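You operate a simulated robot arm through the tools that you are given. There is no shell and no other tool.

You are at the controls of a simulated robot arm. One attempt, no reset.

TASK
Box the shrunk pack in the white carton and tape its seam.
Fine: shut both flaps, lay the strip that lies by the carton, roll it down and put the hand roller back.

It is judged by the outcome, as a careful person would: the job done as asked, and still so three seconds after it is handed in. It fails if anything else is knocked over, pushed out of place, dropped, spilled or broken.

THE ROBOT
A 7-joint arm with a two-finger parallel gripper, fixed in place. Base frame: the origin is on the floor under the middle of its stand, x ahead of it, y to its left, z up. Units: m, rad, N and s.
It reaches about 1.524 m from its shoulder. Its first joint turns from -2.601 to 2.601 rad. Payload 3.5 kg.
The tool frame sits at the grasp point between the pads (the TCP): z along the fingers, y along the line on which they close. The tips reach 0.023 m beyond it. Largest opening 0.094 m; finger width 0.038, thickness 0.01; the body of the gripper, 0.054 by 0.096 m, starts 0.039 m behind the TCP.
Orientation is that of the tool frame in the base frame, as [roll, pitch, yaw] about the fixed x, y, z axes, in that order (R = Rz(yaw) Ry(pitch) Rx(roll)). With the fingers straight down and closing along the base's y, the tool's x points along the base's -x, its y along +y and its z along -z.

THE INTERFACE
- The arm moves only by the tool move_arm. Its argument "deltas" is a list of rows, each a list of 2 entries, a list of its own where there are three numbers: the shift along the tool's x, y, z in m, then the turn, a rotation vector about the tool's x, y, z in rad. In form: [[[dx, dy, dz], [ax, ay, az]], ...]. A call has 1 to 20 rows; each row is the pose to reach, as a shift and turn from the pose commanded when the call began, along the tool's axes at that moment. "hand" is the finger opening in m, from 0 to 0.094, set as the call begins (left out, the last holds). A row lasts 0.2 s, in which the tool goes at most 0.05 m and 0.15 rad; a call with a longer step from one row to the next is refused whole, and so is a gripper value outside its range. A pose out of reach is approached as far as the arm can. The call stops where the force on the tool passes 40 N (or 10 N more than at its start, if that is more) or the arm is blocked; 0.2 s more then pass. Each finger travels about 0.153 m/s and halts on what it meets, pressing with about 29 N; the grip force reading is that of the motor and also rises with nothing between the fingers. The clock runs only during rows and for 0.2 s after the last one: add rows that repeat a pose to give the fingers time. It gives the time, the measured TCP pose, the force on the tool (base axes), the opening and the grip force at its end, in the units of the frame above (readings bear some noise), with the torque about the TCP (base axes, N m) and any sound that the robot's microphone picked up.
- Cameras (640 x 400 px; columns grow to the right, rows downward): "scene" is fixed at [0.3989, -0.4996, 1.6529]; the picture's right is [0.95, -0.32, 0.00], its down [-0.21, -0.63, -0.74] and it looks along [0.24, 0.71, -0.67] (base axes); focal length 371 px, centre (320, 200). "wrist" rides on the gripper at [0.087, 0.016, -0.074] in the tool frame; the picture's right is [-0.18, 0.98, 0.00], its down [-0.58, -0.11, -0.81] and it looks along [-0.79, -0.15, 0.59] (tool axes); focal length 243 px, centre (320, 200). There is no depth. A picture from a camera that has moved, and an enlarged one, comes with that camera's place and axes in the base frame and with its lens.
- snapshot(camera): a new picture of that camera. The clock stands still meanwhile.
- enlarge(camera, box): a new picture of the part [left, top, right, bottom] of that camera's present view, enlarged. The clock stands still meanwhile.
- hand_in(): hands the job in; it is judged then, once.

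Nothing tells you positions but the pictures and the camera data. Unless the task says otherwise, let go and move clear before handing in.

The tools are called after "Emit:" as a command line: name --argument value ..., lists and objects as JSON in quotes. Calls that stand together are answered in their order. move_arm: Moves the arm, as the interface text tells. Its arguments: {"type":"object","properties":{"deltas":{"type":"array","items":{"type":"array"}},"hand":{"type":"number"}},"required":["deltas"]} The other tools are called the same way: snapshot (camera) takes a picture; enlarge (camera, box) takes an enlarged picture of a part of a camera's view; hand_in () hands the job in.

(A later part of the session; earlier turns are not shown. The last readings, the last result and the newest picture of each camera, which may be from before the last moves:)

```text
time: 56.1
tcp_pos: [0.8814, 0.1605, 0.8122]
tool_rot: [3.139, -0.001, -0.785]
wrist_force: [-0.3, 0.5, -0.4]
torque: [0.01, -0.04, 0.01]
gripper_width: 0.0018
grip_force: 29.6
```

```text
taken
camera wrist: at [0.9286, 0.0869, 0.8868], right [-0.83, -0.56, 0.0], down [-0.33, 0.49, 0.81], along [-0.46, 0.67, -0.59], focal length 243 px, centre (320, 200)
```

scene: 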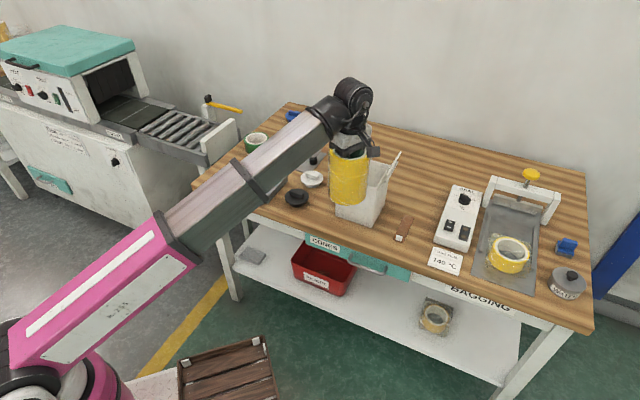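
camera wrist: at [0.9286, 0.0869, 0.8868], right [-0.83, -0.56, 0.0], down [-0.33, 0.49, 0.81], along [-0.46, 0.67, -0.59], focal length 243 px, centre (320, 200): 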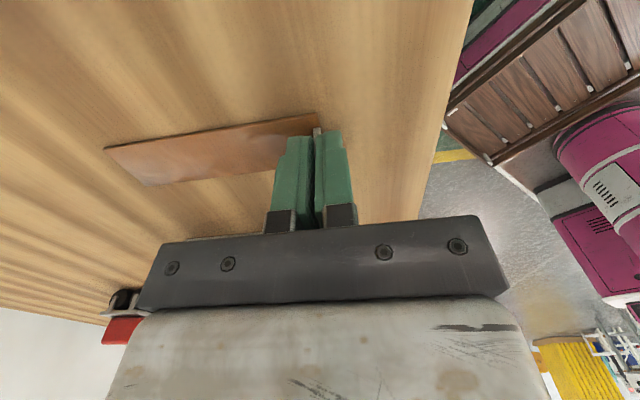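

The fingers closed on the tab (1.8 mm). I'll lift a few centimetres and see that the strip comes along.

Emit:
move_arm --deltas '[[[0, 0, -0.005], [0, 0, 0]], [[0, 0, -0.015], [0, 0, 0]], [[0, 0, -0.03], [0, 0, 0]], [[0, 0, -0.04], [0, 0, 0]], [[0, 0, -0.04], [0, 0, 0]]]'

Emit:
snapshot --camera "wrist"

Emit:
enlarge --camera "scene" --box '[360, 160, 450, 250]'

```text
time: 57.3
tcp_pos: [0.8819, 0.1588, 0.853]
tool_rot: [3.14, -0.002, -0.785]
wrist_force: [-0.6, -0.3, -0.3]
torque: [-0.02, 0.03, 0.0]
gripper_width: 0.0021
grip_force: 28.9
```

```text
taken
camera wrist: at [0.9285, 0.0859, 0.9269], right [-0.83, -0.56, 0.0], down [-0.33, 0.49, 0.81], along [-0.46, 0.67, -0.59], focal length 243 px, centre (320, 200)
```

wrist: 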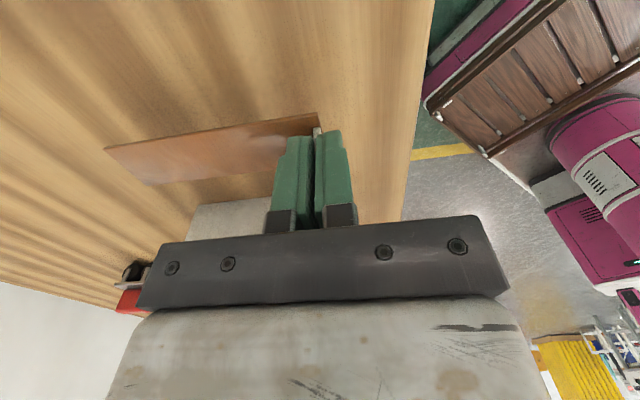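

```text
4.44 times, centred on (405, 205) of scene
camera zoom: at [0.3989, -0.4996, 1.6529], right [0.95, -0.32, 0.0], down [-0.21, -0.63, -0.74], along [0.24, 0.71, -0.67], focal length 1648 px, centre (-58, 178)
```

zoom: 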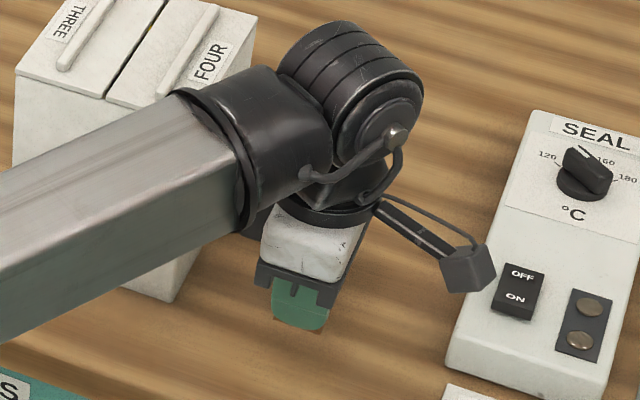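

The strip is held level by its tab. I'll measure the seam position on the closed carton before moving.

Emit:
enlarge --camera "scene" --box '[340, 140, 410, 200]'

```text
6.67 times, centred on (375, 170) of scene
camera zoom: at [0.3989, -0.4996, 1.6529], right [0.95, -0.32, 0.0], down [-0.21, -0.63, -0.74], along [0.24, 0.71, -0.67], focal length 2472 px, centre (-47, 400)
```

zoom: 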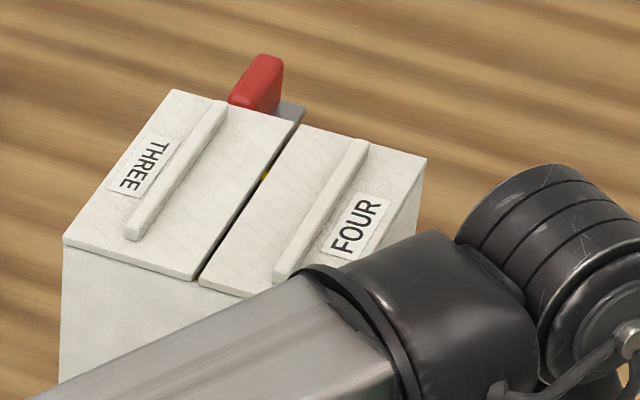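

The seam runs at s≈0.350, d≈0.75–0.88 on the carton top. I'll lift the strip above the carton top and carry it over the seam.

Emit:
move_arm --deltas '[[[0, 0, -0.03], [0, 0, 0]], [[0, 0, -0.07], [0, 0, 0]], [[0, 0, -0.11], [0, 0, 0]], [[0, 0, -0.15], [0, 0, 0]], [[0, 0, -0.177], [0, 0, 0]], [[-0.025, -0.003, -0.177], [0, 0, 0]], [[-0.06, -0.0075, -0.177], [0, 0, 0]], [[-0.095, -0.012, -0.177], [0, 0, 0]], [[-0.13, -0.0165, -0.177], [0, 0, 0]], [[-0.152, -0.019, -0.177], [0, 0, 0]], [[-0.16, -0.02, -0.177], [0, 0, 0]], [[-0.16, -0.02, -0.177], [0, 0, 0]]]'

Emit:
snapshot --camera "wrist"

Emit:
enlarge --camera "scene" --box '[320, 110, 420, 220]'

```text
time: 59.9
tcp_pos: [0.7832, 0.2863, 1.0324]
tool_rot: [3.14, 0.0, -0.784]
wrist_force: [0.2, -0.1, -0.4]
torque: [-0.01, 0.02, 0.03]
gripper_width: 0.0018
grip_force: 29.3
```

```text
taken
camera wrist: at [0.8292, 0.214, 1.1061], right [-0.83, -0.56, 0.0], down [-0.33, 0.49, 0.81], along [-0.46, 0.67, -0.59], focal length 243 px, centre (320, 200)
```

wrist: 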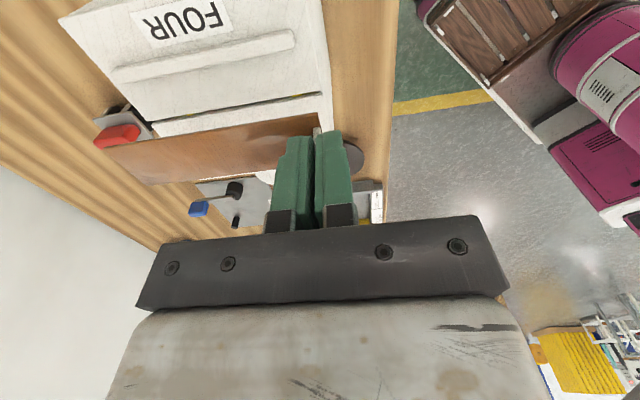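

```text
3.64 times, centred on (370, 165) of scene
camera zoom: at [0.3989, -0.4996, 1.6529], right [0.95, -0.32, 0.0], down [-0.21, -0.63, -0.74], along [0.24, 0.71, -0.67], focal length 1348 px, centre (138, 327)
```

zoom: 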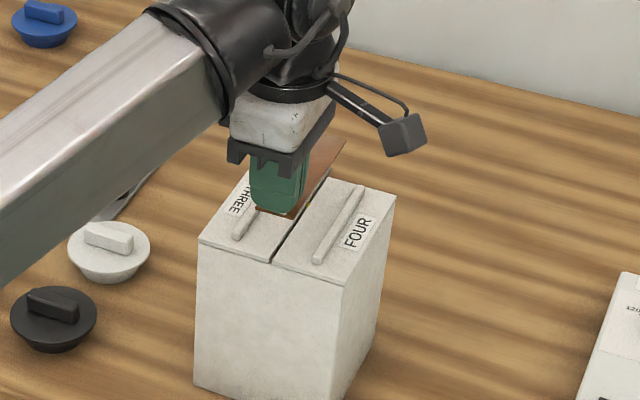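

The strip hovers over the seam. I'll lower it to about 1 cm above the flaps and check the alignment.

Emit:
move_arm --deltas '[[[0, 0, 0.012], [0, 0, 0]], [[0, 0, 0.024], [0, 0, 0]], [[0, 0, 0.034], [0, 0, 0]], [[0, 0, 0.034], [0, 0, 0]]]'

Emit:
enlarge --camera "wrist" --box '[60, 0, 380, 200]'

Emit:
enlarge --camera "scene" --box '[330, 120, 410, 210]'

```text
time: 60.9
tcp_pos: [0.7845, 0.2868, 0.9957]
tool_rot: [-3.141, -0.001, -0.787]
wrist_force: [0.9, 0.1, -0.1]
torque: [0.01, -0.01, -0.01]
gripper_width: 0.0018
grip_force: 28.9
```

```text
2.00 times, centred on (220, 100) of wrist
camera zoom: at [0.8314, 0.2139, 1.0706], right [-0.83, -0.56, 0.0], down [-0.33, 0.49, 0.81], along [-0.46, 0.67, -0.59], focal length 485 px, centre (520, 400)
```

zoom: 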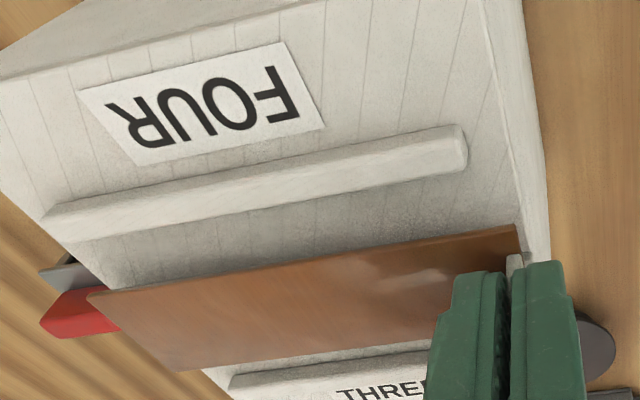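

```text
4.44 times, centred on (370, 165) of scene
camera zoom: at [0.3989, -0.4996, 1.6529], right [0.95, -0.32, 0.0], down [-0.21, -0.63, -0.74], along [0.24, 0.71, -0.67], focal length 1648 px, centre (98, 356)
```

zoom: 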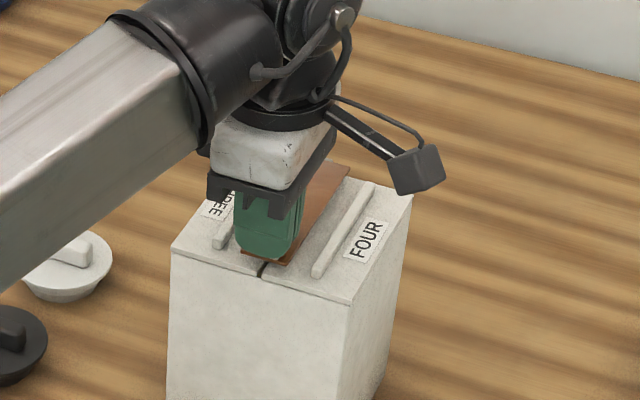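

The strip is parallel to the seam and within 2–3 mm; I'll nudge it 3 mm back and 1.5 mm left while lowering to near contact.

Emit:
move_arm --deltas '[[[-0.0015, -0.003, 0.0], [0, 0, 0]], [[-0.0015, -0.003, 0.004], [0, 0, 0]], [[-0.0015, -0.003, 0.008], [0, 0, 0]], [[-0.0015, -0.003, 0.01], [0, 0, 0]], [[-0.0015, -0.003, 0.01], [0, 0, 0]]]'

Emit:
enlarge --camera "wrist" --box '[60, 0, 380, 200]'

Emit:
enlarge --camera "scene" --box '[340, 140, 400, 200]'

```text
time: 62.1
tcp_pos: [0.7837, 0.2892, 0.9872]
tool_rot: [3.139, 0.0, -0.785]
wrist_force: [0.0, -0.3, 0.3]
torque: [-0.03, -0.02, -0.01]
gripper_width: 0.0017
grip_force: 29.3
```

```text
2.00 times, centred on (220, 100) of wrist
camera zoom: at [0.8313, 0.2171, 1.0607], right [-0.83, -0.56, 0.0], down [-0.33, 0.49, 0.81], along [-0.46, 0.67, -0.59], focal length 485 px, centre (520, 400)
```

zoom: 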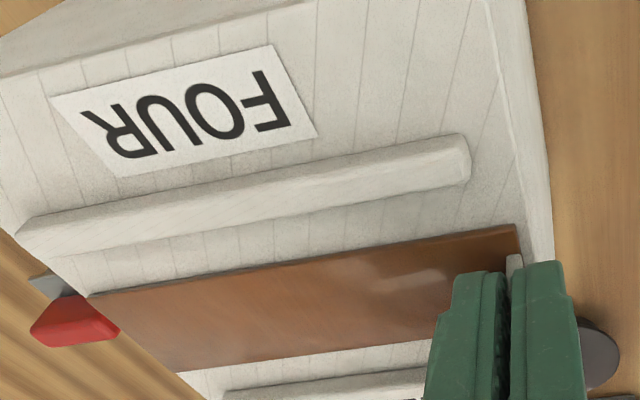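

```text
6.67 times, centred on (370, 170) of scene
camera zoom: at [0.3989, -0.4996, 1.6529], right [0.95, -0.32, 0.0], down [-0.21, -0.63, -0.74], along [0.24, 0.71, -0.67], focal length 2472 px, centre (-13, 400)
```

zoom: 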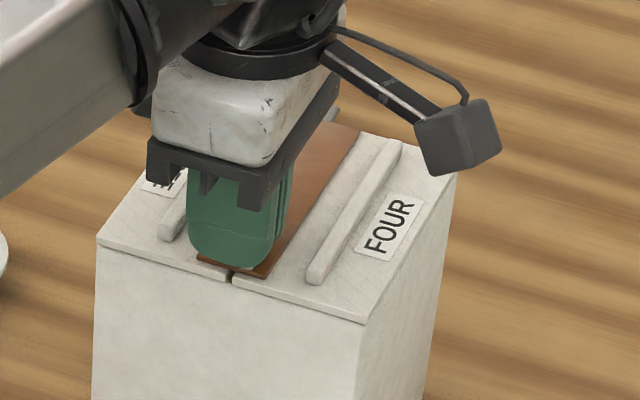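

Emit:
move_arm --deltas '[[[0, 0, 0.002], [0, 0, 0]], [[0, 0, 0.004], [0, 0, 0]], [[0, 0, 0.004], [0, 0, 0]]]'

```text
time: 62.9
tcp_pos: [0.7824, 0.2901, 0.9833]
tool_rot: [-3.14, 0.0, -0.784]
wrist_force: [0.1, -0.9, 26.5]
torque: [0.01, -0.03, -0.01]
gripper_width: 0.0019
grip_force: 28.9
```

The strip is pressed down on the carton top (26 N, no moment). I'll ease off 1 mm and open the fingers.

Emit:
move_arm --deltas '[[[0, 0, -0.001], [0, 0, 0]], [[0, 0, -0.001], [0, 0, 0]]]'

Emit:
move_arm --deltas '[[[0, 0, 0], [0, 0, 0]], [[0, 0, 0], [0, 0, 0]], [[0, 0, 0], [0, 0, 0]]]' --hand 0.03

Emit:
snapshot --camera "wrist"

```text
time: 63.5
tcp_pos: [0.7843, 0.2904, 0.9847]
tool_rot: [3.141, 0.0, -0.786]
wrist_force: [1.6, -1.6, 21.9]
torque: [-0.02, -0.09, -0.05]
gripper_width: 0.002
grip_force: 29.5
```

```text
time: 64.3
tcp_pos: [0.7841, 0.2909, 0.9838]
tool_rot: [3.14, 0.001, -0.784]
wrist_force: [0.0, -0.7, 0.2]
torque: [-0.03, 0.01, 0.03]
gripper_width: 0.0297
grip_force: 0.0
```

```text
taken
camera wrist: at [0.8309, 0.2175, 1.0579], right [-0.83, -0.56, 0.0], down [-0.33, 0.49, 0.81], along [-0.46, 0.67, -0.59], focal length 243 px, centre (320, 200)
```

wrist: 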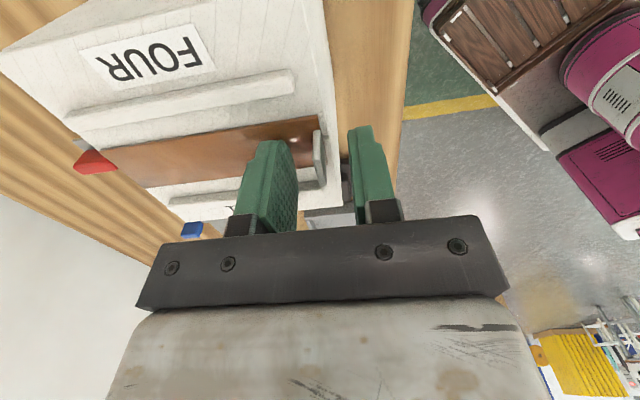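

The strip is released on the seam. I'll lift straight up and check it from above.

Emit:
move_arm --deltas '[[[0, 0, -0.01], [0, 0, 0]], [[0, 0, -0.03], [0, 0, 0]], [[0, 0, -0.06], [0, 0, 0]], [[0, 0, -0.08], [0, 0, 0]], [[0, 0, -0.08], [0, 0, 0]]]'

Emit:
snapshot --camera "wrist"

Emit:
enlarge --camera "scene" --box '[330, 120, 410, 210]'

```text
time: 65.5
tcp_pos: [0.7825, 0.2906, 1.0634]
tool_rot: [3.138, 0.001, -0.784]
wrist_force: [0.0, 0.2, -0.2]
torque: [-0.02, 0.0, 0.04]
gripper_width: 0.0299
grip_force: 0.0
```

```text
taken
camera wrist: at [0.8299, 0.2177, 1.1368], right [-0.83, -0.56, 0.0], down [-0.33, 0.49, 0.81], along [-0.46, 0.67, -0.59], focal length 243 px, centre (320, 200)
```

wrist: 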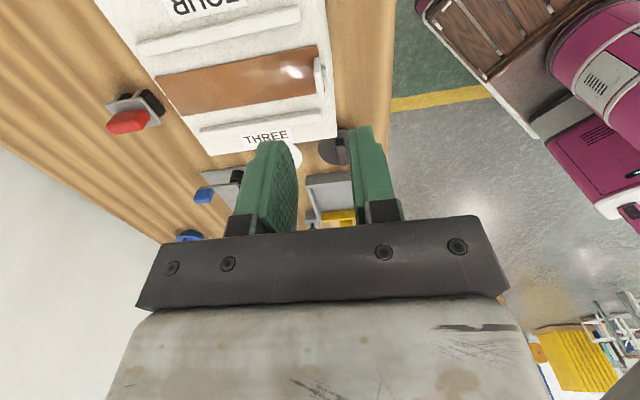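

```text
4.44 times, centred on (370, 165) of scene
camera zoom: at [0.3989, -0.4996, 1.6529], right [0.95, -0.32, 0.0], down [-0.21, -0.63, -0.74], along [0.24, 0.71, -0.67], focal length 1648 px, centre (98, 356)
```

zoom: 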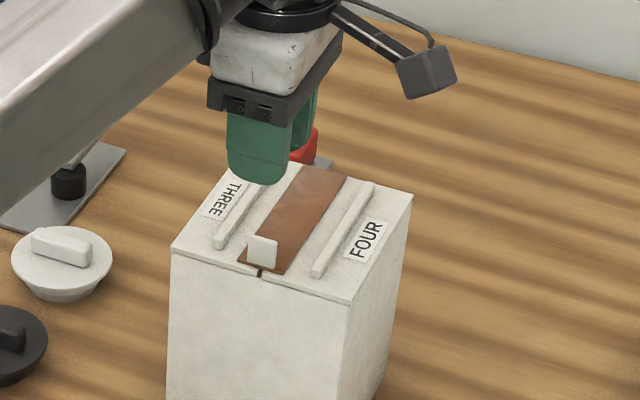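

The strip lies centred over the seam between the flap ribs. Now I'll look at the hand roller behind the carton.

Emit:
enlarge --camera "wrist" --box '[70, 60, 230, 170]'

Emit:
enlarge --camera "scene" --box '[340, 130, 400, 180]'

```text
3.64 times, centred on (150, 115) of wrist
camera zoom: at [0.8299, 0.2177, 1.1368], right [-0.83, -0.56, 0.0], down [-0.33, 0.49, 0.81], along [-0.46, 0.67, -0.59], focal length 882 px, centre (938, 509)
```

zoom: 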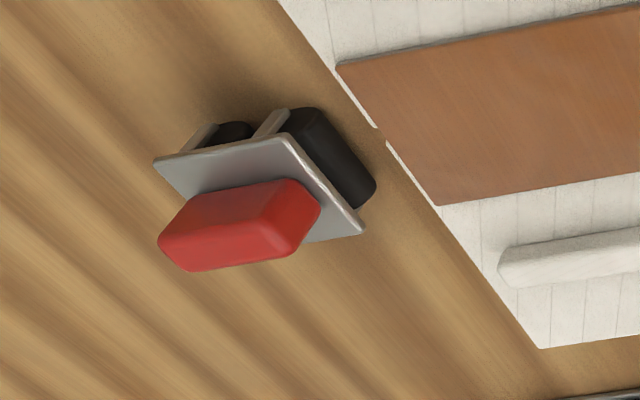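

```text
8.00 times, centred on (370, 155) of scene
camera zoom: at [0.3989, -0.4996, 1.6529], right [0.95, -0.32, 0.0], down [-0.21, -0.63, -0.74], along [0.24, 0.71, -0.67], focal length 2966 px, centre (-80, 560)
```

zoom: 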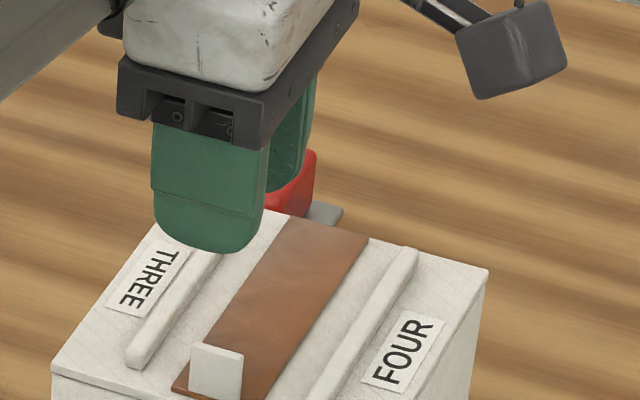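

The roller is a two-wheeled plate, about 45×60 mm, with a red handle running front-to-back; its centre is near s≈0.27, d≈1.05 (x≈0.934, y≈0.552). I'll move over it with the hand turned to grip the handle across its width.

Emit:
move_arm --deltas '[[[-0.007, -0.017, 0.0], [0, 0, 0.143]], [[-0.014, -0.034, 0.0], [0, 0, 0.286]], [[-0.021, -0.052, 0.0], [0, 0, 0.429]], [[-0.028, -0.069, 0.0], [0, 0, 0.572]], [[-0.035, -0.086, 0.0], [0, 0, 0.715]], [[-0.042, -0.104, 0.0], [0, 0, 0.858]], [[-0.05, -0.121, 0.0], [0, 0, 1.0]], [[-0.057, -0.138, 0.005], [0, 0, 1.143]], [[-0.064, -0.155, 0.01], [0, 0, 1.286]], [[-0.071, -0.173, 0.013], [0, 0, 1.429]], [[-0.078, -0.19, 0.013], [0, 0, 1.571]], [[-0.078, -0.19, 0.013], [0, 0, 1.571]]]' --hand 0.06

Emit:
snapshot --camera "wrist"

Emit:
snapshot --camera "scene"

```text
time: 68.1
tcp_pos: [0.8626, 0.4802, 1.0515]
tool_rot: [-3.14, -0.002, -2.357]
wrist_force: [-0.9, 0.0, 0.0]
torque: [0.03, 0.0, 0.0]
gripper_width: 0.0598
grip_force: 0.0
```

```text
taken
camera wrist: at [0.7874, 0.4304, 1.1255], right [-0.56, 0.83, 0.0], down [0.49, 0.33, 0.81], along [0.67, 0.45, -0.59], focal length 243 px, centre (320, 200)
```

wrist: 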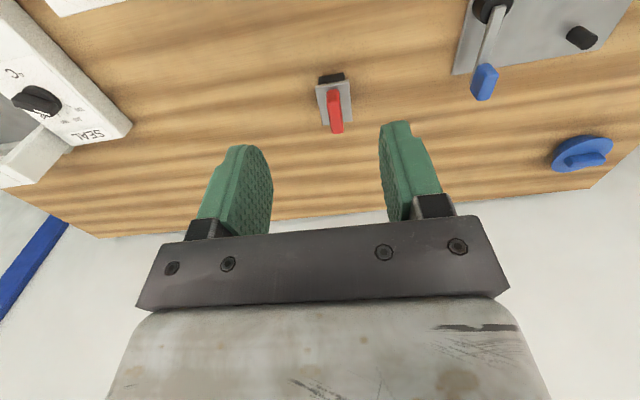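

```text
taken
```

scene: 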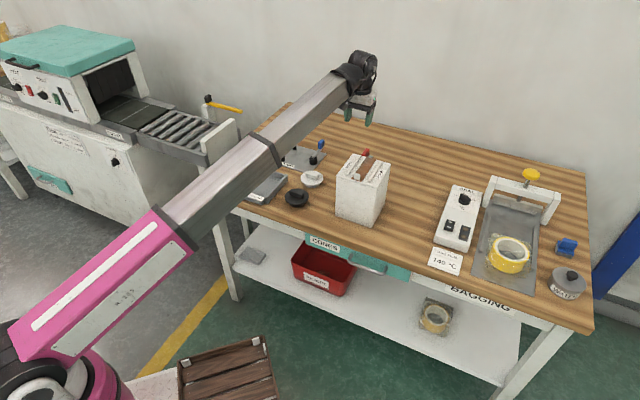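

Emit:
enlarge --camera "wrist" --box '[285, 55, 385, 145]'

Emit:
enlarge --camera "scene" --box '[335, 135, 405, 185]'

```text
4.44 times, centred on (335, 100) of wrist
camera zoom: at [0.7874, 0.4304, 1.1255], right [-0.56, 0.83, 0.0], down [0.49, 0.33, 0.81], along [0.67, 0.45, -0.59], focal length 1078 px, centre (253, 644)
```

zoom: 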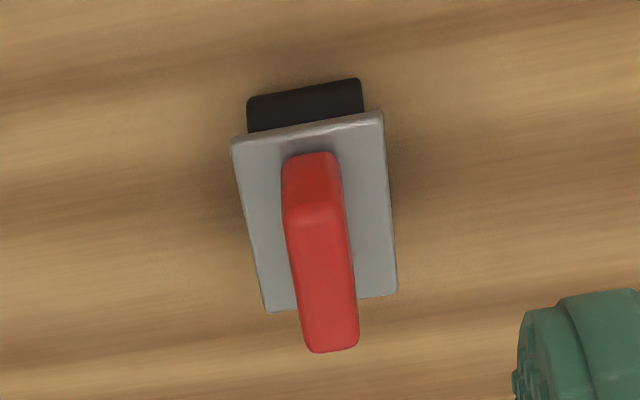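

```text
8.00 times, centred on (370, 160) of scene
camera zoom: at [0.3989, -0.4996, 1.6529], right [0.95, -0.32, 0.0], down [-0.21, -0.63, -0.74], along [0.24, 0.71, -0.67], focal length 2966 px, centre (-80, 520)
```

zoom: 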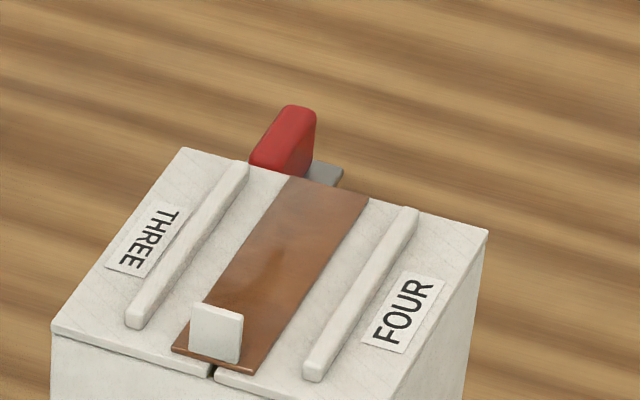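

The handle is a 16 mm wide red block, d≈1.031–1.082, s≈0.267, top z≈0.848, over a plate at z≈0.8125. I'll move directly above it and check before lowering.

Emit:
move_arm --deltas '[[[-0.03, 0.001, 0.0], [0, 0, 0]], [[-0.065, 0.002, 0.02], [0, 0, 0]], [[-0.095, 0.003, 0.06], [0, 0, 0]], [[-0.107, 0.0036, 0.1], [0, 0, 0]], [[-0.107, 0.0036, 0.13], [0, 0, 0]], [[-0.107, 0.0036, 0.13], [0, 0, 0]]]' --hand 0.05

Emit:
snapshot --camera "wrist"

Emit:
snapshot --camera "scene"

```text
time: 69.5
tcp_pos: [0.9345, 0.5582, 0.9196]
tool_rot: [3.141, 0.001, -2.357]
wrist_force: [1.1, 0.1, 0.1]
torque: [0.02, -0.02, -0.01]
gripper_width: 0.0504
grip_force: 0.0
```

```text
taken
camera wrist: at [0.8597, 0.5081, 0.9944], right [-0.56, 0.83, 0.0], down [0.49, 0.33, 0.81], along [0.67, 0.46, -0.59], focal length 243 px, centre (320, 200)
```

wrist: 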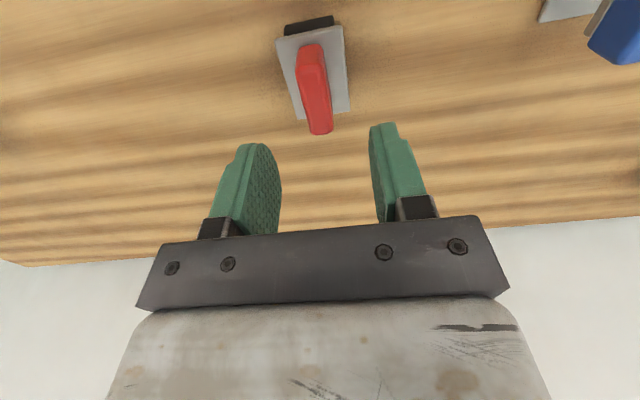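

```text
taken
```

scene: 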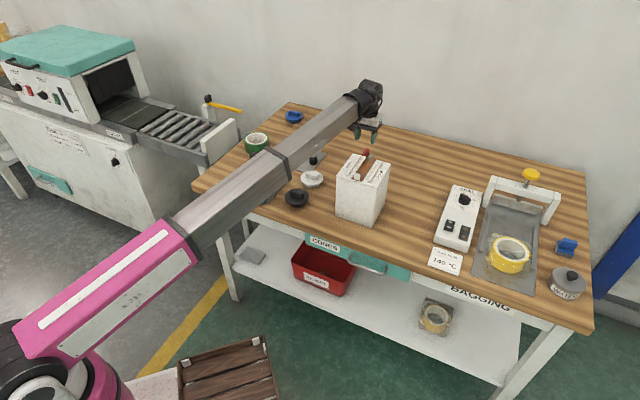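

Emit:
enlarge --camera "wrist" --box '[260, 5, 370, 145]'

```text
2.86 times, centred on (315, 75) of wrist
camera zoom: at [0.8597, 0.5081, 0.9944], right [-0.56, 0.83, 0.0], down [0.49, 0.33, 0.81], along [0.67, 0.46, -0.59], focal length 693 px, centre (334, 557)
```

zoom: 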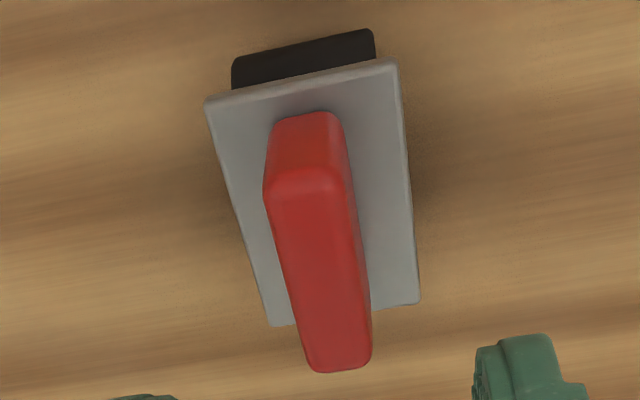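

The handle is centred between the fingers within 2 mm. I'll lower to grasp height.

Emit:
move_arm --deltas '[[[-0.002, -0.0015, 0.015], [0, 0, 0]], [[-0.002, -0.0015, 0.035], [0, 0, 0]], [[-0.002, -0.0015, 0.055], [0, 0, 0]], [[-0.002, -0.0015, 0.07], [0, 0, 0]], [[-0.002, -0.0015, 0.0785], [0, 0, 0]], [[-0.002, -0.0015, 0.0785], [0, 0, 0]]]'

Emit:
snapshot --camera "wrist"

Emit:
enlarge --camera "scene" --box '[320, 90, 420, 190]'

```text
time: 70.9
tcp_pos: [0.9377, 0.5575, 0.8414]
tool_rot: [-3.142, -0.001, -2.356]
wrist_force: [0.3, 0.0, -0.6]
torque: [-0.03, 0.0, 0.0]
gripper_width: 0.05
grip_force: 0.0
```

```text
taken
camera wrist: at [0.8632, 0.5078, 0.9156], right [-0.56, 0.83, 0.0], down [0.49, 0.33, 0.81], along [0.66, 0.46, -0.59], focal length 243 px, centre (320, 200)
```

wrist: 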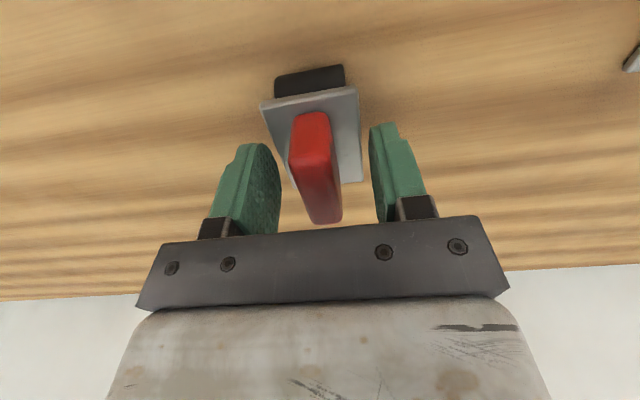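

```text
4.00 times, centred on (370, 140) of scene
camera zoom: at [0.3989, -0.4996, 1.6529], right [0.95, -0.32, 0.0], down [-0.21, -0.63, -0.74], along [0.24, 0.71, -0.67], focal length 1483 px, centre (120, 440)
```

zoom: 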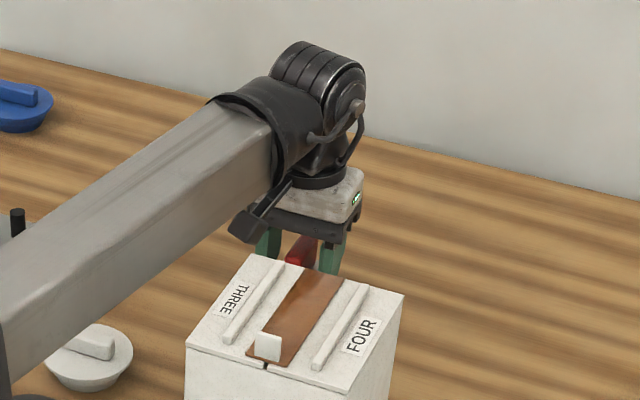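

The handle stands between the fingers. I'll close on it.

Emit:
move_arm --deltas '[[[0, 0, 0], [0, 0, 0]], [[0, 0, 0], [0, 0, 0]], [[0, 0, 0], [0, 0, 0]]]' --hand 0.0

Emit:
snapshot --camera "wrist"

```text
time: 71.7
tcp_pos: [0.9387, 0.5583, 0.8417]
tool_rot: [3.14, -0.002, -2.354]
wrist_force: [2.1, -1.9, 0.7]
torque: [-0.06, -0.05, 0.0]
gripper_width: 0.0177
grip_force: 28.4
```

```text
taken
camera wrist: at [0.8633, 0.5077, 0.9159], right [-0.56, 0.83, 0.0], down [0.49, 0.33, 0.81], along [0.66, 0.46, -0.59], focal length 243 px, centre (320, 200)
```

wrist: 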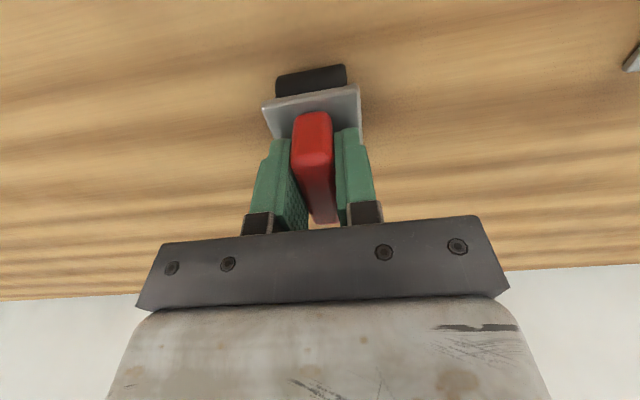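

The handle is gripped. I'll lift the roller and carry it over the carton top, above the strip's rear half.

Emit:
move_arm --deltas '[[[0, 0, -0.01], [0, 0, 0]], [[0, 0, -0.04], [0, 0, 0]], [[0, 0, -0.08], [0, 0, 0]], [[0, 0, -0.12], [0, 0, 0]], [[0, 0, -0.16], [0, 0, 0]], [[0, 0, -0.2], [0, 0, 0]], [[0, 0, -0.2285], [0, 0, 0]], [[0, 0, -0.2285], [0, 0, 0]]]'

Emit:
snapshot --camera "wrist"

Emit:
enlarge --camera "scene" --box '[310, 60, 430, 190]'

```text
time: 73.5
tcp_pos: [0.9368, 0.5588, 1.0688]
tool_rot: [3.141, 0.0, -2.355]
wrist_force: [-0.7, 0.4, -1.8]
torque: [0.02, 0.0, -0.02]
gripper_width: 0.0178
grip_force: 28.9
```

```text
taken
camera wrist: at [0.8636, 0.5091, 1.1442], right [-0.56, 0.83, 0.0], down [0.49, 0.33, 0.81], along [0.66, 0.46, -0.59], focal length 243 px, centre (320, 200)
```

wrist: 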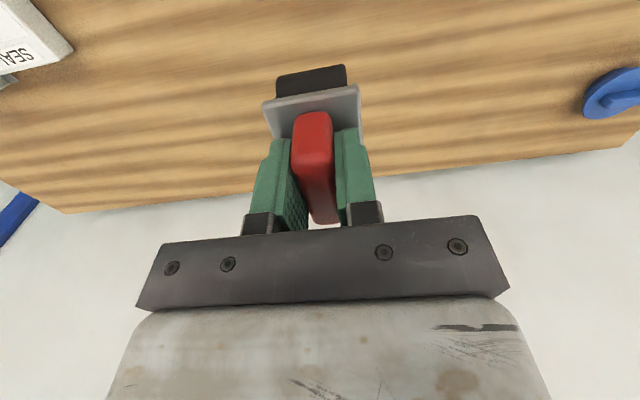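

```text
3.08 times, centred on (370, 125) of scene
camera zoom: at [0.3989, -0.4996, 1.6529], right [0.95, -0.32, 0.0], down [-0.21, -0.63, -0.74], along [0.24, 0.71, -0.67], focal length 1141 px, centre (166, 431)
```

zoom: 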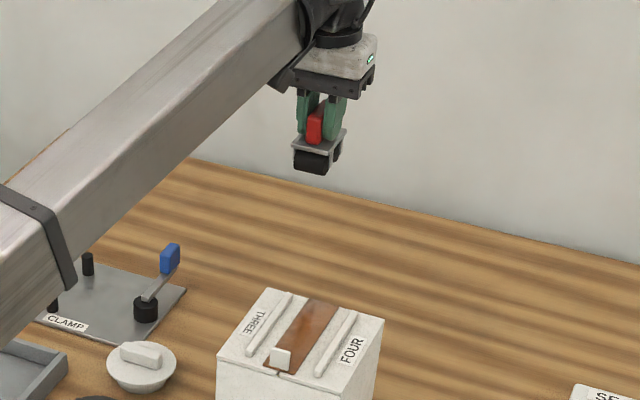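

The roller hangs straight in the grip. I'll carry it over the seam.

Emit:
move_arm --deltas '[[[0.02, -0.0075, 0], [0, 0, 0]], [[0.05, -0.0188, 0], [0, 0, 0]], [[0.085, -0.032, 0], [0, 0, 0]], [[0.12, -0.0451, 0], [0, 0, 0]], [[0.155, -0.0582, 0], [0, 0, 0]], [[0.19, -0.0714, 0], [0, 0, 0]], [[0.21, -0.0789, 0], [0, 0, 0]], [[0.2175, -0.0817, 0], [0, 0, 0]], [[0.2175, -0.0817, 0], [0, 0, 0]]]'

Emit:
snapshot --camera "wrist"

Emit:
enlarge --camera "scene" --box '[325, 100, 415, 200]'

```text
time: 75.5
tcp_pos: [0.8407, 0.3455, 1.0709]
tool_rot: [3.141, -0.002, -2.356]
wrist_force: [0.6, -0.3, -1.6]
torque: [0.01, -0.02, 0.01]
gripper_width: 0.0178
grip_force: 29.2
```

```text
taken
camera wrist: at [0.7672, 0.2957, 1.1444], right [-0.56, 0.83, 0.0], down [0.49, 0.33, 0.81], along [0.66, 0.46, -0.59], focal length 243 px, centre (320, 200)
```

wrist: 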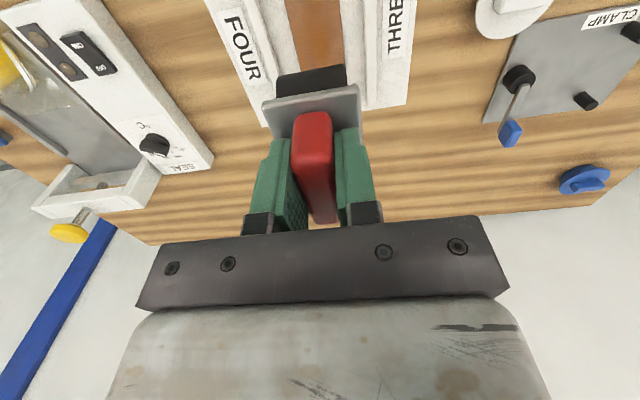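

```text
4.00 times, centred on (370, 150) of scene
camera zoom: at [0.3989, -0.4996, 1.6529], right [0.95, -0.32, 0.0], down [-0.21, -0.63, -0.74], along [0.24, 0.71, -0.67], focal length 1483 px, centre (120, 400)
```

zoom: 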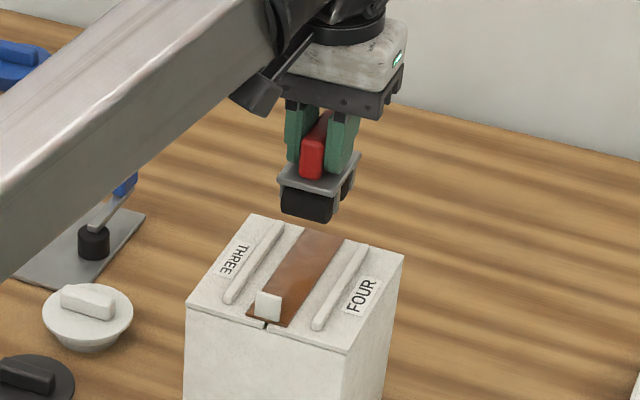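

The roller lines up with the strip. I'll move it toward the tab end and lower to just above the strip.

Emit:
move_arm --deltas '[[[0.015, 0.0005, 0.0], [0, 0, 0]], [[0.0347, 0.001, 0.005], [0, 0, 0]], [[0.0347, 0.001, 0.02], [0, 0, 0]], [[0.0347, 0.001, 0.035], [0, 0, 0]], [[0.0347, 0.001, 0.048], [0, 0, 0]], [[0.0347, 0.001, 0.048], [0, 0, 0]]]'

Emit:
snapshot --camera "wrist"

Emit:
enlarge --camera "scene" --box '[330, 120, 410, 200]'

```text
time: 76.9
tcp_pos: [0.8185, 0.3234, 1.0224]
tool_rot: [-3.14, -0.003, -2.356]
wrist_force: [-0.3, 0.3, -1.3]
torque: [0.02, 0.02, -0.03]
gripper_width: 0.0178
grip_force: 29.1
```

```text
taken
camera wrist: at [0.7427, 0.2726, 1.0961], right [-0.56, 0.83, 0.0], down [0.49, 0.33, 0.81], along [0.66, 0.46, -0.59], focal length 243 px, centre (320, 200)
```

wrist: 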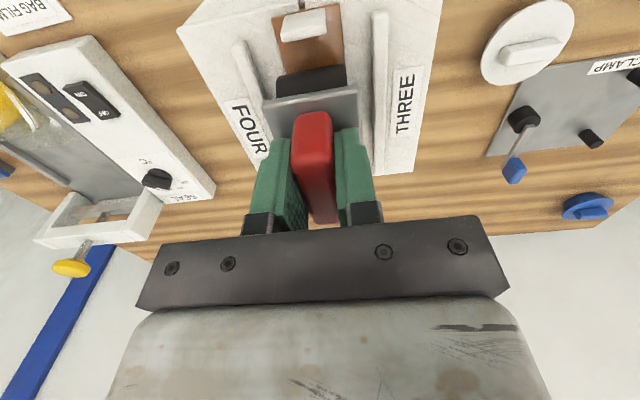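

```text
5.00 times, centred on (370, 160) of scene
camera zoom: at [0.3989, -0.4996, 1.6529], right [0.95, -0.32, 0.0], down [-0.21, -0.63, -0.74], along [0.24, 0.71, -0.67], focal length 1854 px, centre (70, 400)
```

zoom: 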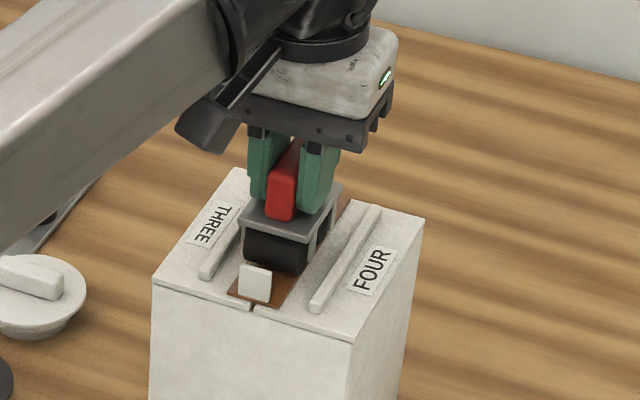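

The roller sits between the ribs right over the strip, just behind the tab. I'll lower in small steps until it presses.

Emit:
move_arm --deltas '[[[0, 0, 0.003], [0, 0, 0]], [[0, 0, 0.006], [0, 0, 0]], [[0, 0, 0.006], [0, 0, 0]]]'

```text
time: 77.7
tcp_pos: [0.818, 0.3228, 1.0173]
tool_rot: [-3.141, 0.002, -2.355]
wrist_force: [-0.6, -0.4, 16.3]
torque: [0.07, 0.02, -0.01]
gripper_width: 0.0176
grip_force: 28.8
```

The roller presses with about 16 N. I'll roll toward the tab slightly, then back along the strip.

Emit:
move_arm --deltas '[[[0.004, 0, 0], [0, 0, 0]], [[0.008, 0, 0], [0, 0, 0]], [[0.008, 0, 0], [0, 0, 0]], [[0.0, 0, 0], [0, 0, 0]], [[-0.01, 0, 0], [0, 0, 0]], [[-0.02, 0, 0], [0, 0, 0]], [[-0.03, 0, 0], [0, 0, 0]], [[-0.04, 0, 0], [0, 0, 0]], [[-0.05, 0, 0], [0, 0, 0]], [[-0.055, 0, 0], [0, 0, 0]], [[-0.055, 0, 0], [0, 0, 0]]]'

Emit:
snapshot --camera "wrist"

Emit:
enlarge --camera "scene" --box '[330, 120, 410, 200]'

```text
time: 80.1
tcp_pos: [0.856, 0.3626, 1.0173]
tool_rot: [-3.141, 0.0, -2.355]
wrist_force: [1.1, -0.2, 14.0]
torque: [-0.05, 0.02, -0.04]
gripper_width: 0.0176
grip_force: 29.0
```

```text
taken
camera wrist: at [0.7815, 0.3119, 1.0912], right [-0.56, 0.83, 0.0], down [0.49, 0.33, 0.81], along [0.67, 0.45, -0.59], focal length 243 px, centre (320, 200)
```

wrist: 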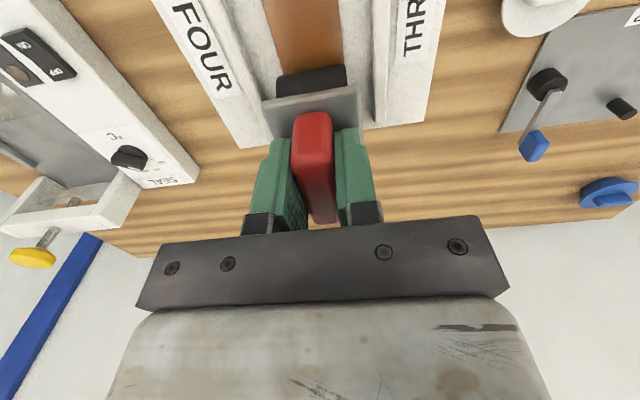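

```text
5.00 times, centred on (370, 160) of scene
camera zoom: at [0.3989, -0.4996, 1.6529], right [0.95, -0.32, 0.0], down [-0.21, -0.63, -0.74], along [0.24, 0.71, -0.67], focal length 1854 px, centre (70, 400)
```

zoom: 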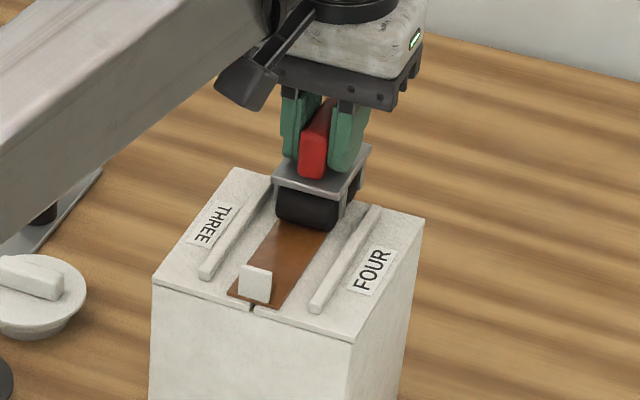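

The strip stays put under the roller. I'll continue rolling to the far end and then lift off the strip.

Emit:
move_arm --deltas '[[[-0.009, 0, 0], [0, 0, 0]], [[-0.018, 0, 0], [0, 0, 0]], [[-0.026, 0, 0], [0, 0, 0]], [[-0.026, 0, 0], [0, 0, 0]], [[-0.026, 0, -0.006], [0, 0, 0]], [[-0.026, 0, -0.015], [0, 0, 0]], [[-0.026, 0, -0.015], [0, 0, 0]]]'

Emit:
snapshot --camera "wrist"

Emit:
enlarge --camera "scene" --box '[330, 120, 410, 200]'

```text
time: 81.7
tcp_pos: [0.8748, 0.3793, 1.0306]
tool_rot: [3.142, -0.002, -2.356]
wrist_force: [-0.2, 0.4, -2.4]
torque: [0.0, 0.02, 0.02]
gripper_width: 0.0175
grip_force: 29.1
```

```text
taken
camera wrist: at [0.8004, 0.3296, 1.1051], right [-0.56, 0.83, 0.0], down [0.49, 0.33, 0.81], along [0.66, 0.46, -0.59], focal length 243 px, centre (320, 200)
```

wrist: 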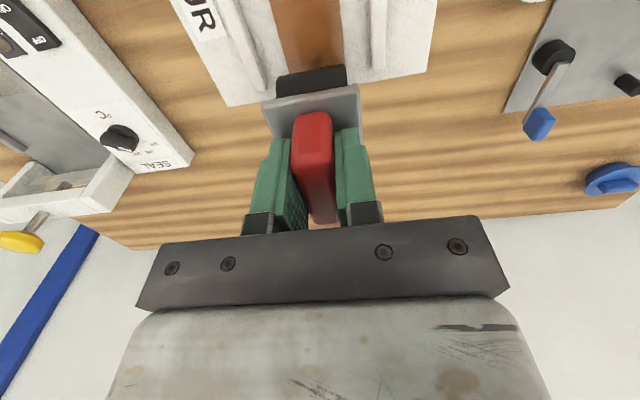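

```text
5.00 times, centred on (370, 160) of scene
camera zoom: at [0.3989, -0.4996, 1.6529], right [0.95, -0.32, 0.0], down [-0.21, -0.63, -0.74], along [0.24, 0.71, -0.67], focal length 1854 px, centre (70, 400)
```

zoom: 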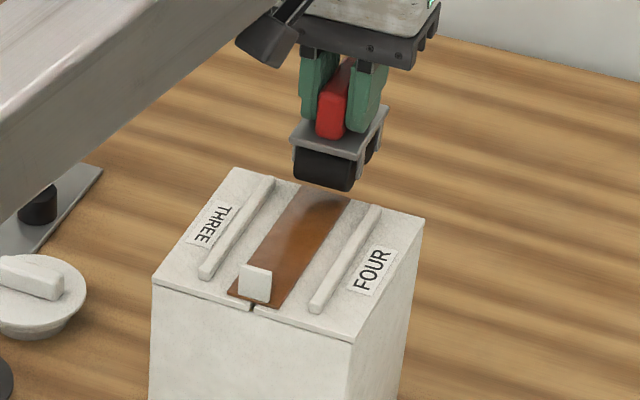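

The rolled part of the strip seems to look darker; let me look closely to see whether any section is left unrolled.

Emit:
enlarge --camera "scene" --box '[350, 145, 400, 190]'

Emit:
enlarge --camera "wrist" --box '[220, 0, 420, 110]'

```text
8.89 times, centred on (375, 168) of scene
camera zoom: at [0.3989, -0.4996, 1.6529], right [0.95, -0.32, 0.0], down [-0.21, -0.63, -0.74], along [0.24, 0.71, -0.67], focal length 3296 px, centre (-169, 489)
```

zoom: 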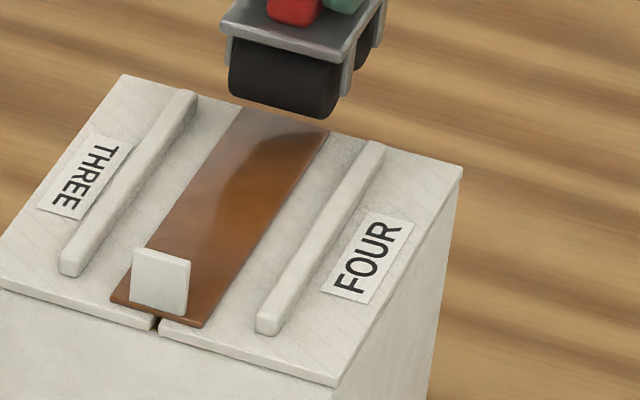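

```text
3.20 times, centred on (320, 55) of wrist
camera zoom: at [0.8004, 0.3296, 1.1051], right [-0.56, 0.83, 0.0], down [0.49, 0.33, 0.81], along [0.66, 0.46, -0.59], focal length 776 px, centre (320, 664)
```

zoom: 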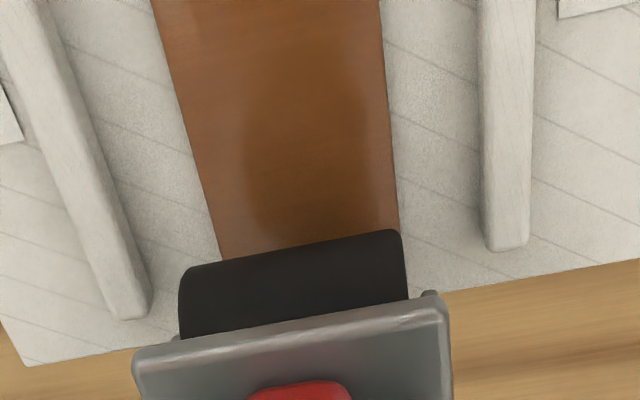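

That darkness may only be a reflection, so for certainty I'll make a second full pass: lift over to the tab end, press, and roll to the far end.

Emit:
move_arm --deltas '[[[0.025, 0, -0.003], [0, 0, 0]], [[0.06, 0, -0.003], [0, 0, 0]], [[0.0875, 0, -0.003], [0, 0, 0]], [[0.0875, 0, 0.005], [0, 0, 0]], [[0.0875, 0, 0.012], [0, 0, 0]], [[0.0875, 0, 0.0158], [0, 0, 0]], [[0.0875, 0, 0.0158], [0, 0, 0]], [[0.078, 0, 0.0158], [0, 0, 0]], [[0.068, 0, 0.0158], [0, 0, 0]], [[0.058, 0, 0.0158], [0, 0, 0]], [[0.048, 0, 0.0158], [0, 0, 0]], [[0.038, 0, 0.0158], [0, 0, 0]], [[0.028, 0, 0.0158], [0, 0, 0]], [[0.018, 0, 0.0158], [0, 0, 0]], [[0.009, 0, 0.0158], [0, 0, 0]], [[0.0, 0, 0.0158], [0, 0, 0]], [[0.0, 0, 0.0158], [0, 0, 0]]]'

Emit:
enlarge --camera "scene" --box '[330, 120, 410, 200]'

```text
time: 85.3
tcp_pos: [0.874, 0.3798, 1.0167]
tool_rot: [3.141, -0.001, -2.355]
wrist_force: [0.0, 0.8, 14.9]
torque: [-0.15, 0.18, 0.0]
gripper_width: 0.0181
grip_force: 29.0
```

```text
5.00 times, centred on (370, 160) of scene
camera zoom: at [0.3989, -0.4996, 1.6529], right [0.95, -0.32, 0.0], down [-0.21, -0.63, -0.74], along [0.24, 0.71, -0.67], focal length 1854 px, centre (70, 400)
```

zoom: 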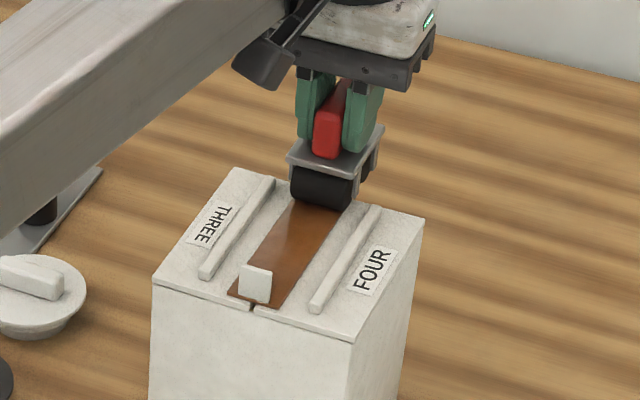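

The second pass is done at ~15 N. I'll lift the roller off and carry it back above its original spot behind the carton.

Emit:
move_arm --deltas '[[[0, 0, -0.01], [0, 0, 0]], [[0, 0, -0.03], [0, 0, 0]], [[0, 0, -0.055], [0, 0, 0]], [[-0.02, 0.0096, -0.055], [0, 0, 0]], [[-0.05, 0.024, -0.055], [0, 0, 0]], [[-0.085, 0.0407, -0.055], [0, 0, 0]], [[-0.12, 0.0575, -0.055], [0, 0, 0]], [[-0.15, 0.0719, -0.055], [0, 0, 0]], [[-0.165, 0.079, -0.055], [0, 0, 0]], [[-0.171, 0.0819, -0.055], [0, 0, 0]], [[-0.171, 0.0819, -0.055], [0, 0, 0]]]'

Emit:
snapshot --camera "wrist"

Emit:
enlarge --camera "scene" --box '[320, 80, 420, 200]'

```text
time: 87.7
tcp_pos: [0.9369, 0.5602, 1.0706]
tool_rot: [3.141, -0.002, -2.356]
wrist_force: [-0.2, -0.3, -1.1]
torque: [0.01, 0.01, -0.03]
gripper_width: 0.0175
grip_force: 29.2
```

```text
taken
camera wrist: at [0.8631, 0.5105, 1.1446], right [-0.56, 0.83, 0.0], down [0.49, 0.33, 0.81], along [0.66, 0.46, -0.59], focal length 243 px, centre (320, 200)
```

wrist: 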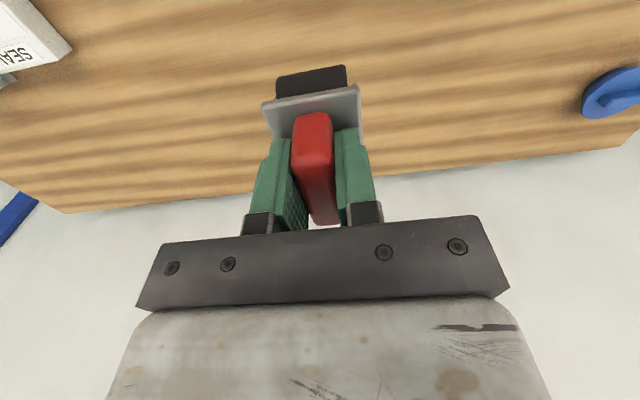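

```text
3.33 times, centred on (370, 140) of scene
camera zoom: at [0.3989, -0.4996, 1.6529], right [0.95, -0.32, 0.0], down [-0.21, -0.63, -0.74], along [0.24, 0.71, -0.67], focal length 1236 px, centre (153, 400)
```

zoom: 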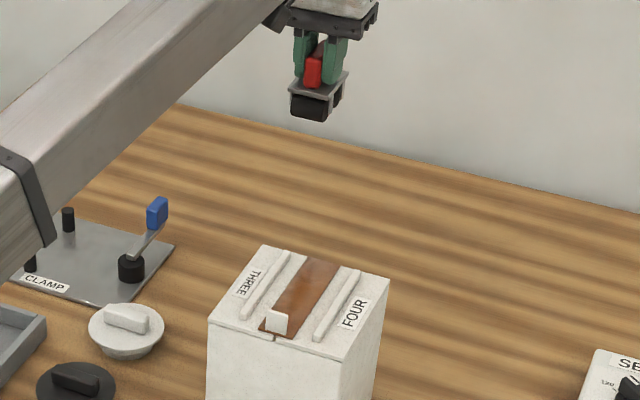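

The roller is back above its spot. I'll lower it to the bench.

Emit:
move_arm --deltas '[[[0, 0, 0.03], [0, 0, 0]], [[0, 0, 0.07], [0, 0, 0]], [[0, 0, 0.11], [0, 0, 0]], [[0, 0, 0.15], [0, 0, 0]], [[0, 0, 0.185], [0, 0, 0]], [[0, 0, 0.21], [0, 0, 0]], [[0, 0, 0.222], [0, 0, 0]], [[0, 0, 0.222], [0, 0, 0]]]'

Emit:
move_arm --deltas '[[[0, 0, 0.003], [0, 0, 0]], [[0, 0, 0.006], [0, 0, 0]], [[0, 0, 0.006], [0, 0, 0]]]'

Emit:
snapshot --camera "wrist"

```text
time: 89.5
tcp_pos: [0.9392, 0.5581, 0.8481]
tool_rot: [-3.141, 0.001, -2.357]
wrist_force: [-0.4, 0.5, -0.9]
torque: [-0.01, 0.01, 0.02]
gripper_width: 0.0175
grip_force: 29.1
```

```text
time: 90.3
tcp_pos: [0.9376, 0.5586, 0.842]
tool_rot: [3.141, -0.002, -2.357]
wrist_force: [0.1, 0.0, -1.3]
torque: [0.03, 0.03, -0.02]
gripper_width: 0.0179
grip_force: 29.0
```

```text
taken
camera wrist: at [0.8634, 0.5085, 0.9166], right [-0.56, 0.83, 0.0], down [0.49, 0.33, 0.81], along [0.66, 0.46, -0.59], focal length 243 px, centre (320, 200)
```

wrist: 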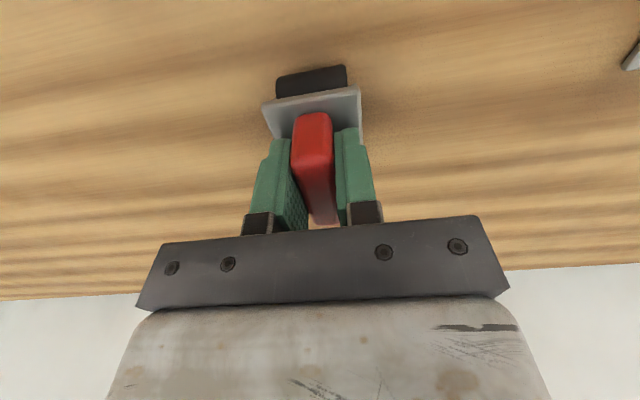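

Emit:
move_arm --deltas '[[[0, 0, 0.001], [0, 0, 0]], [[0, 0, 0.002], [0, 0, 0]], [[0, 0, 0.002], [0, 0, 0]]]'

```text
time: 91.1
tcp_pos: [0.9382, 0.558, 0.8412]
tool_rot: [3.141, -0.001, -2.357]
wrist_force: [0.1, -0.3, 4.2]
torque: [0.05, -0.07, -0.02]
gripper_width: 0.0175
grip_force: 29.0
```

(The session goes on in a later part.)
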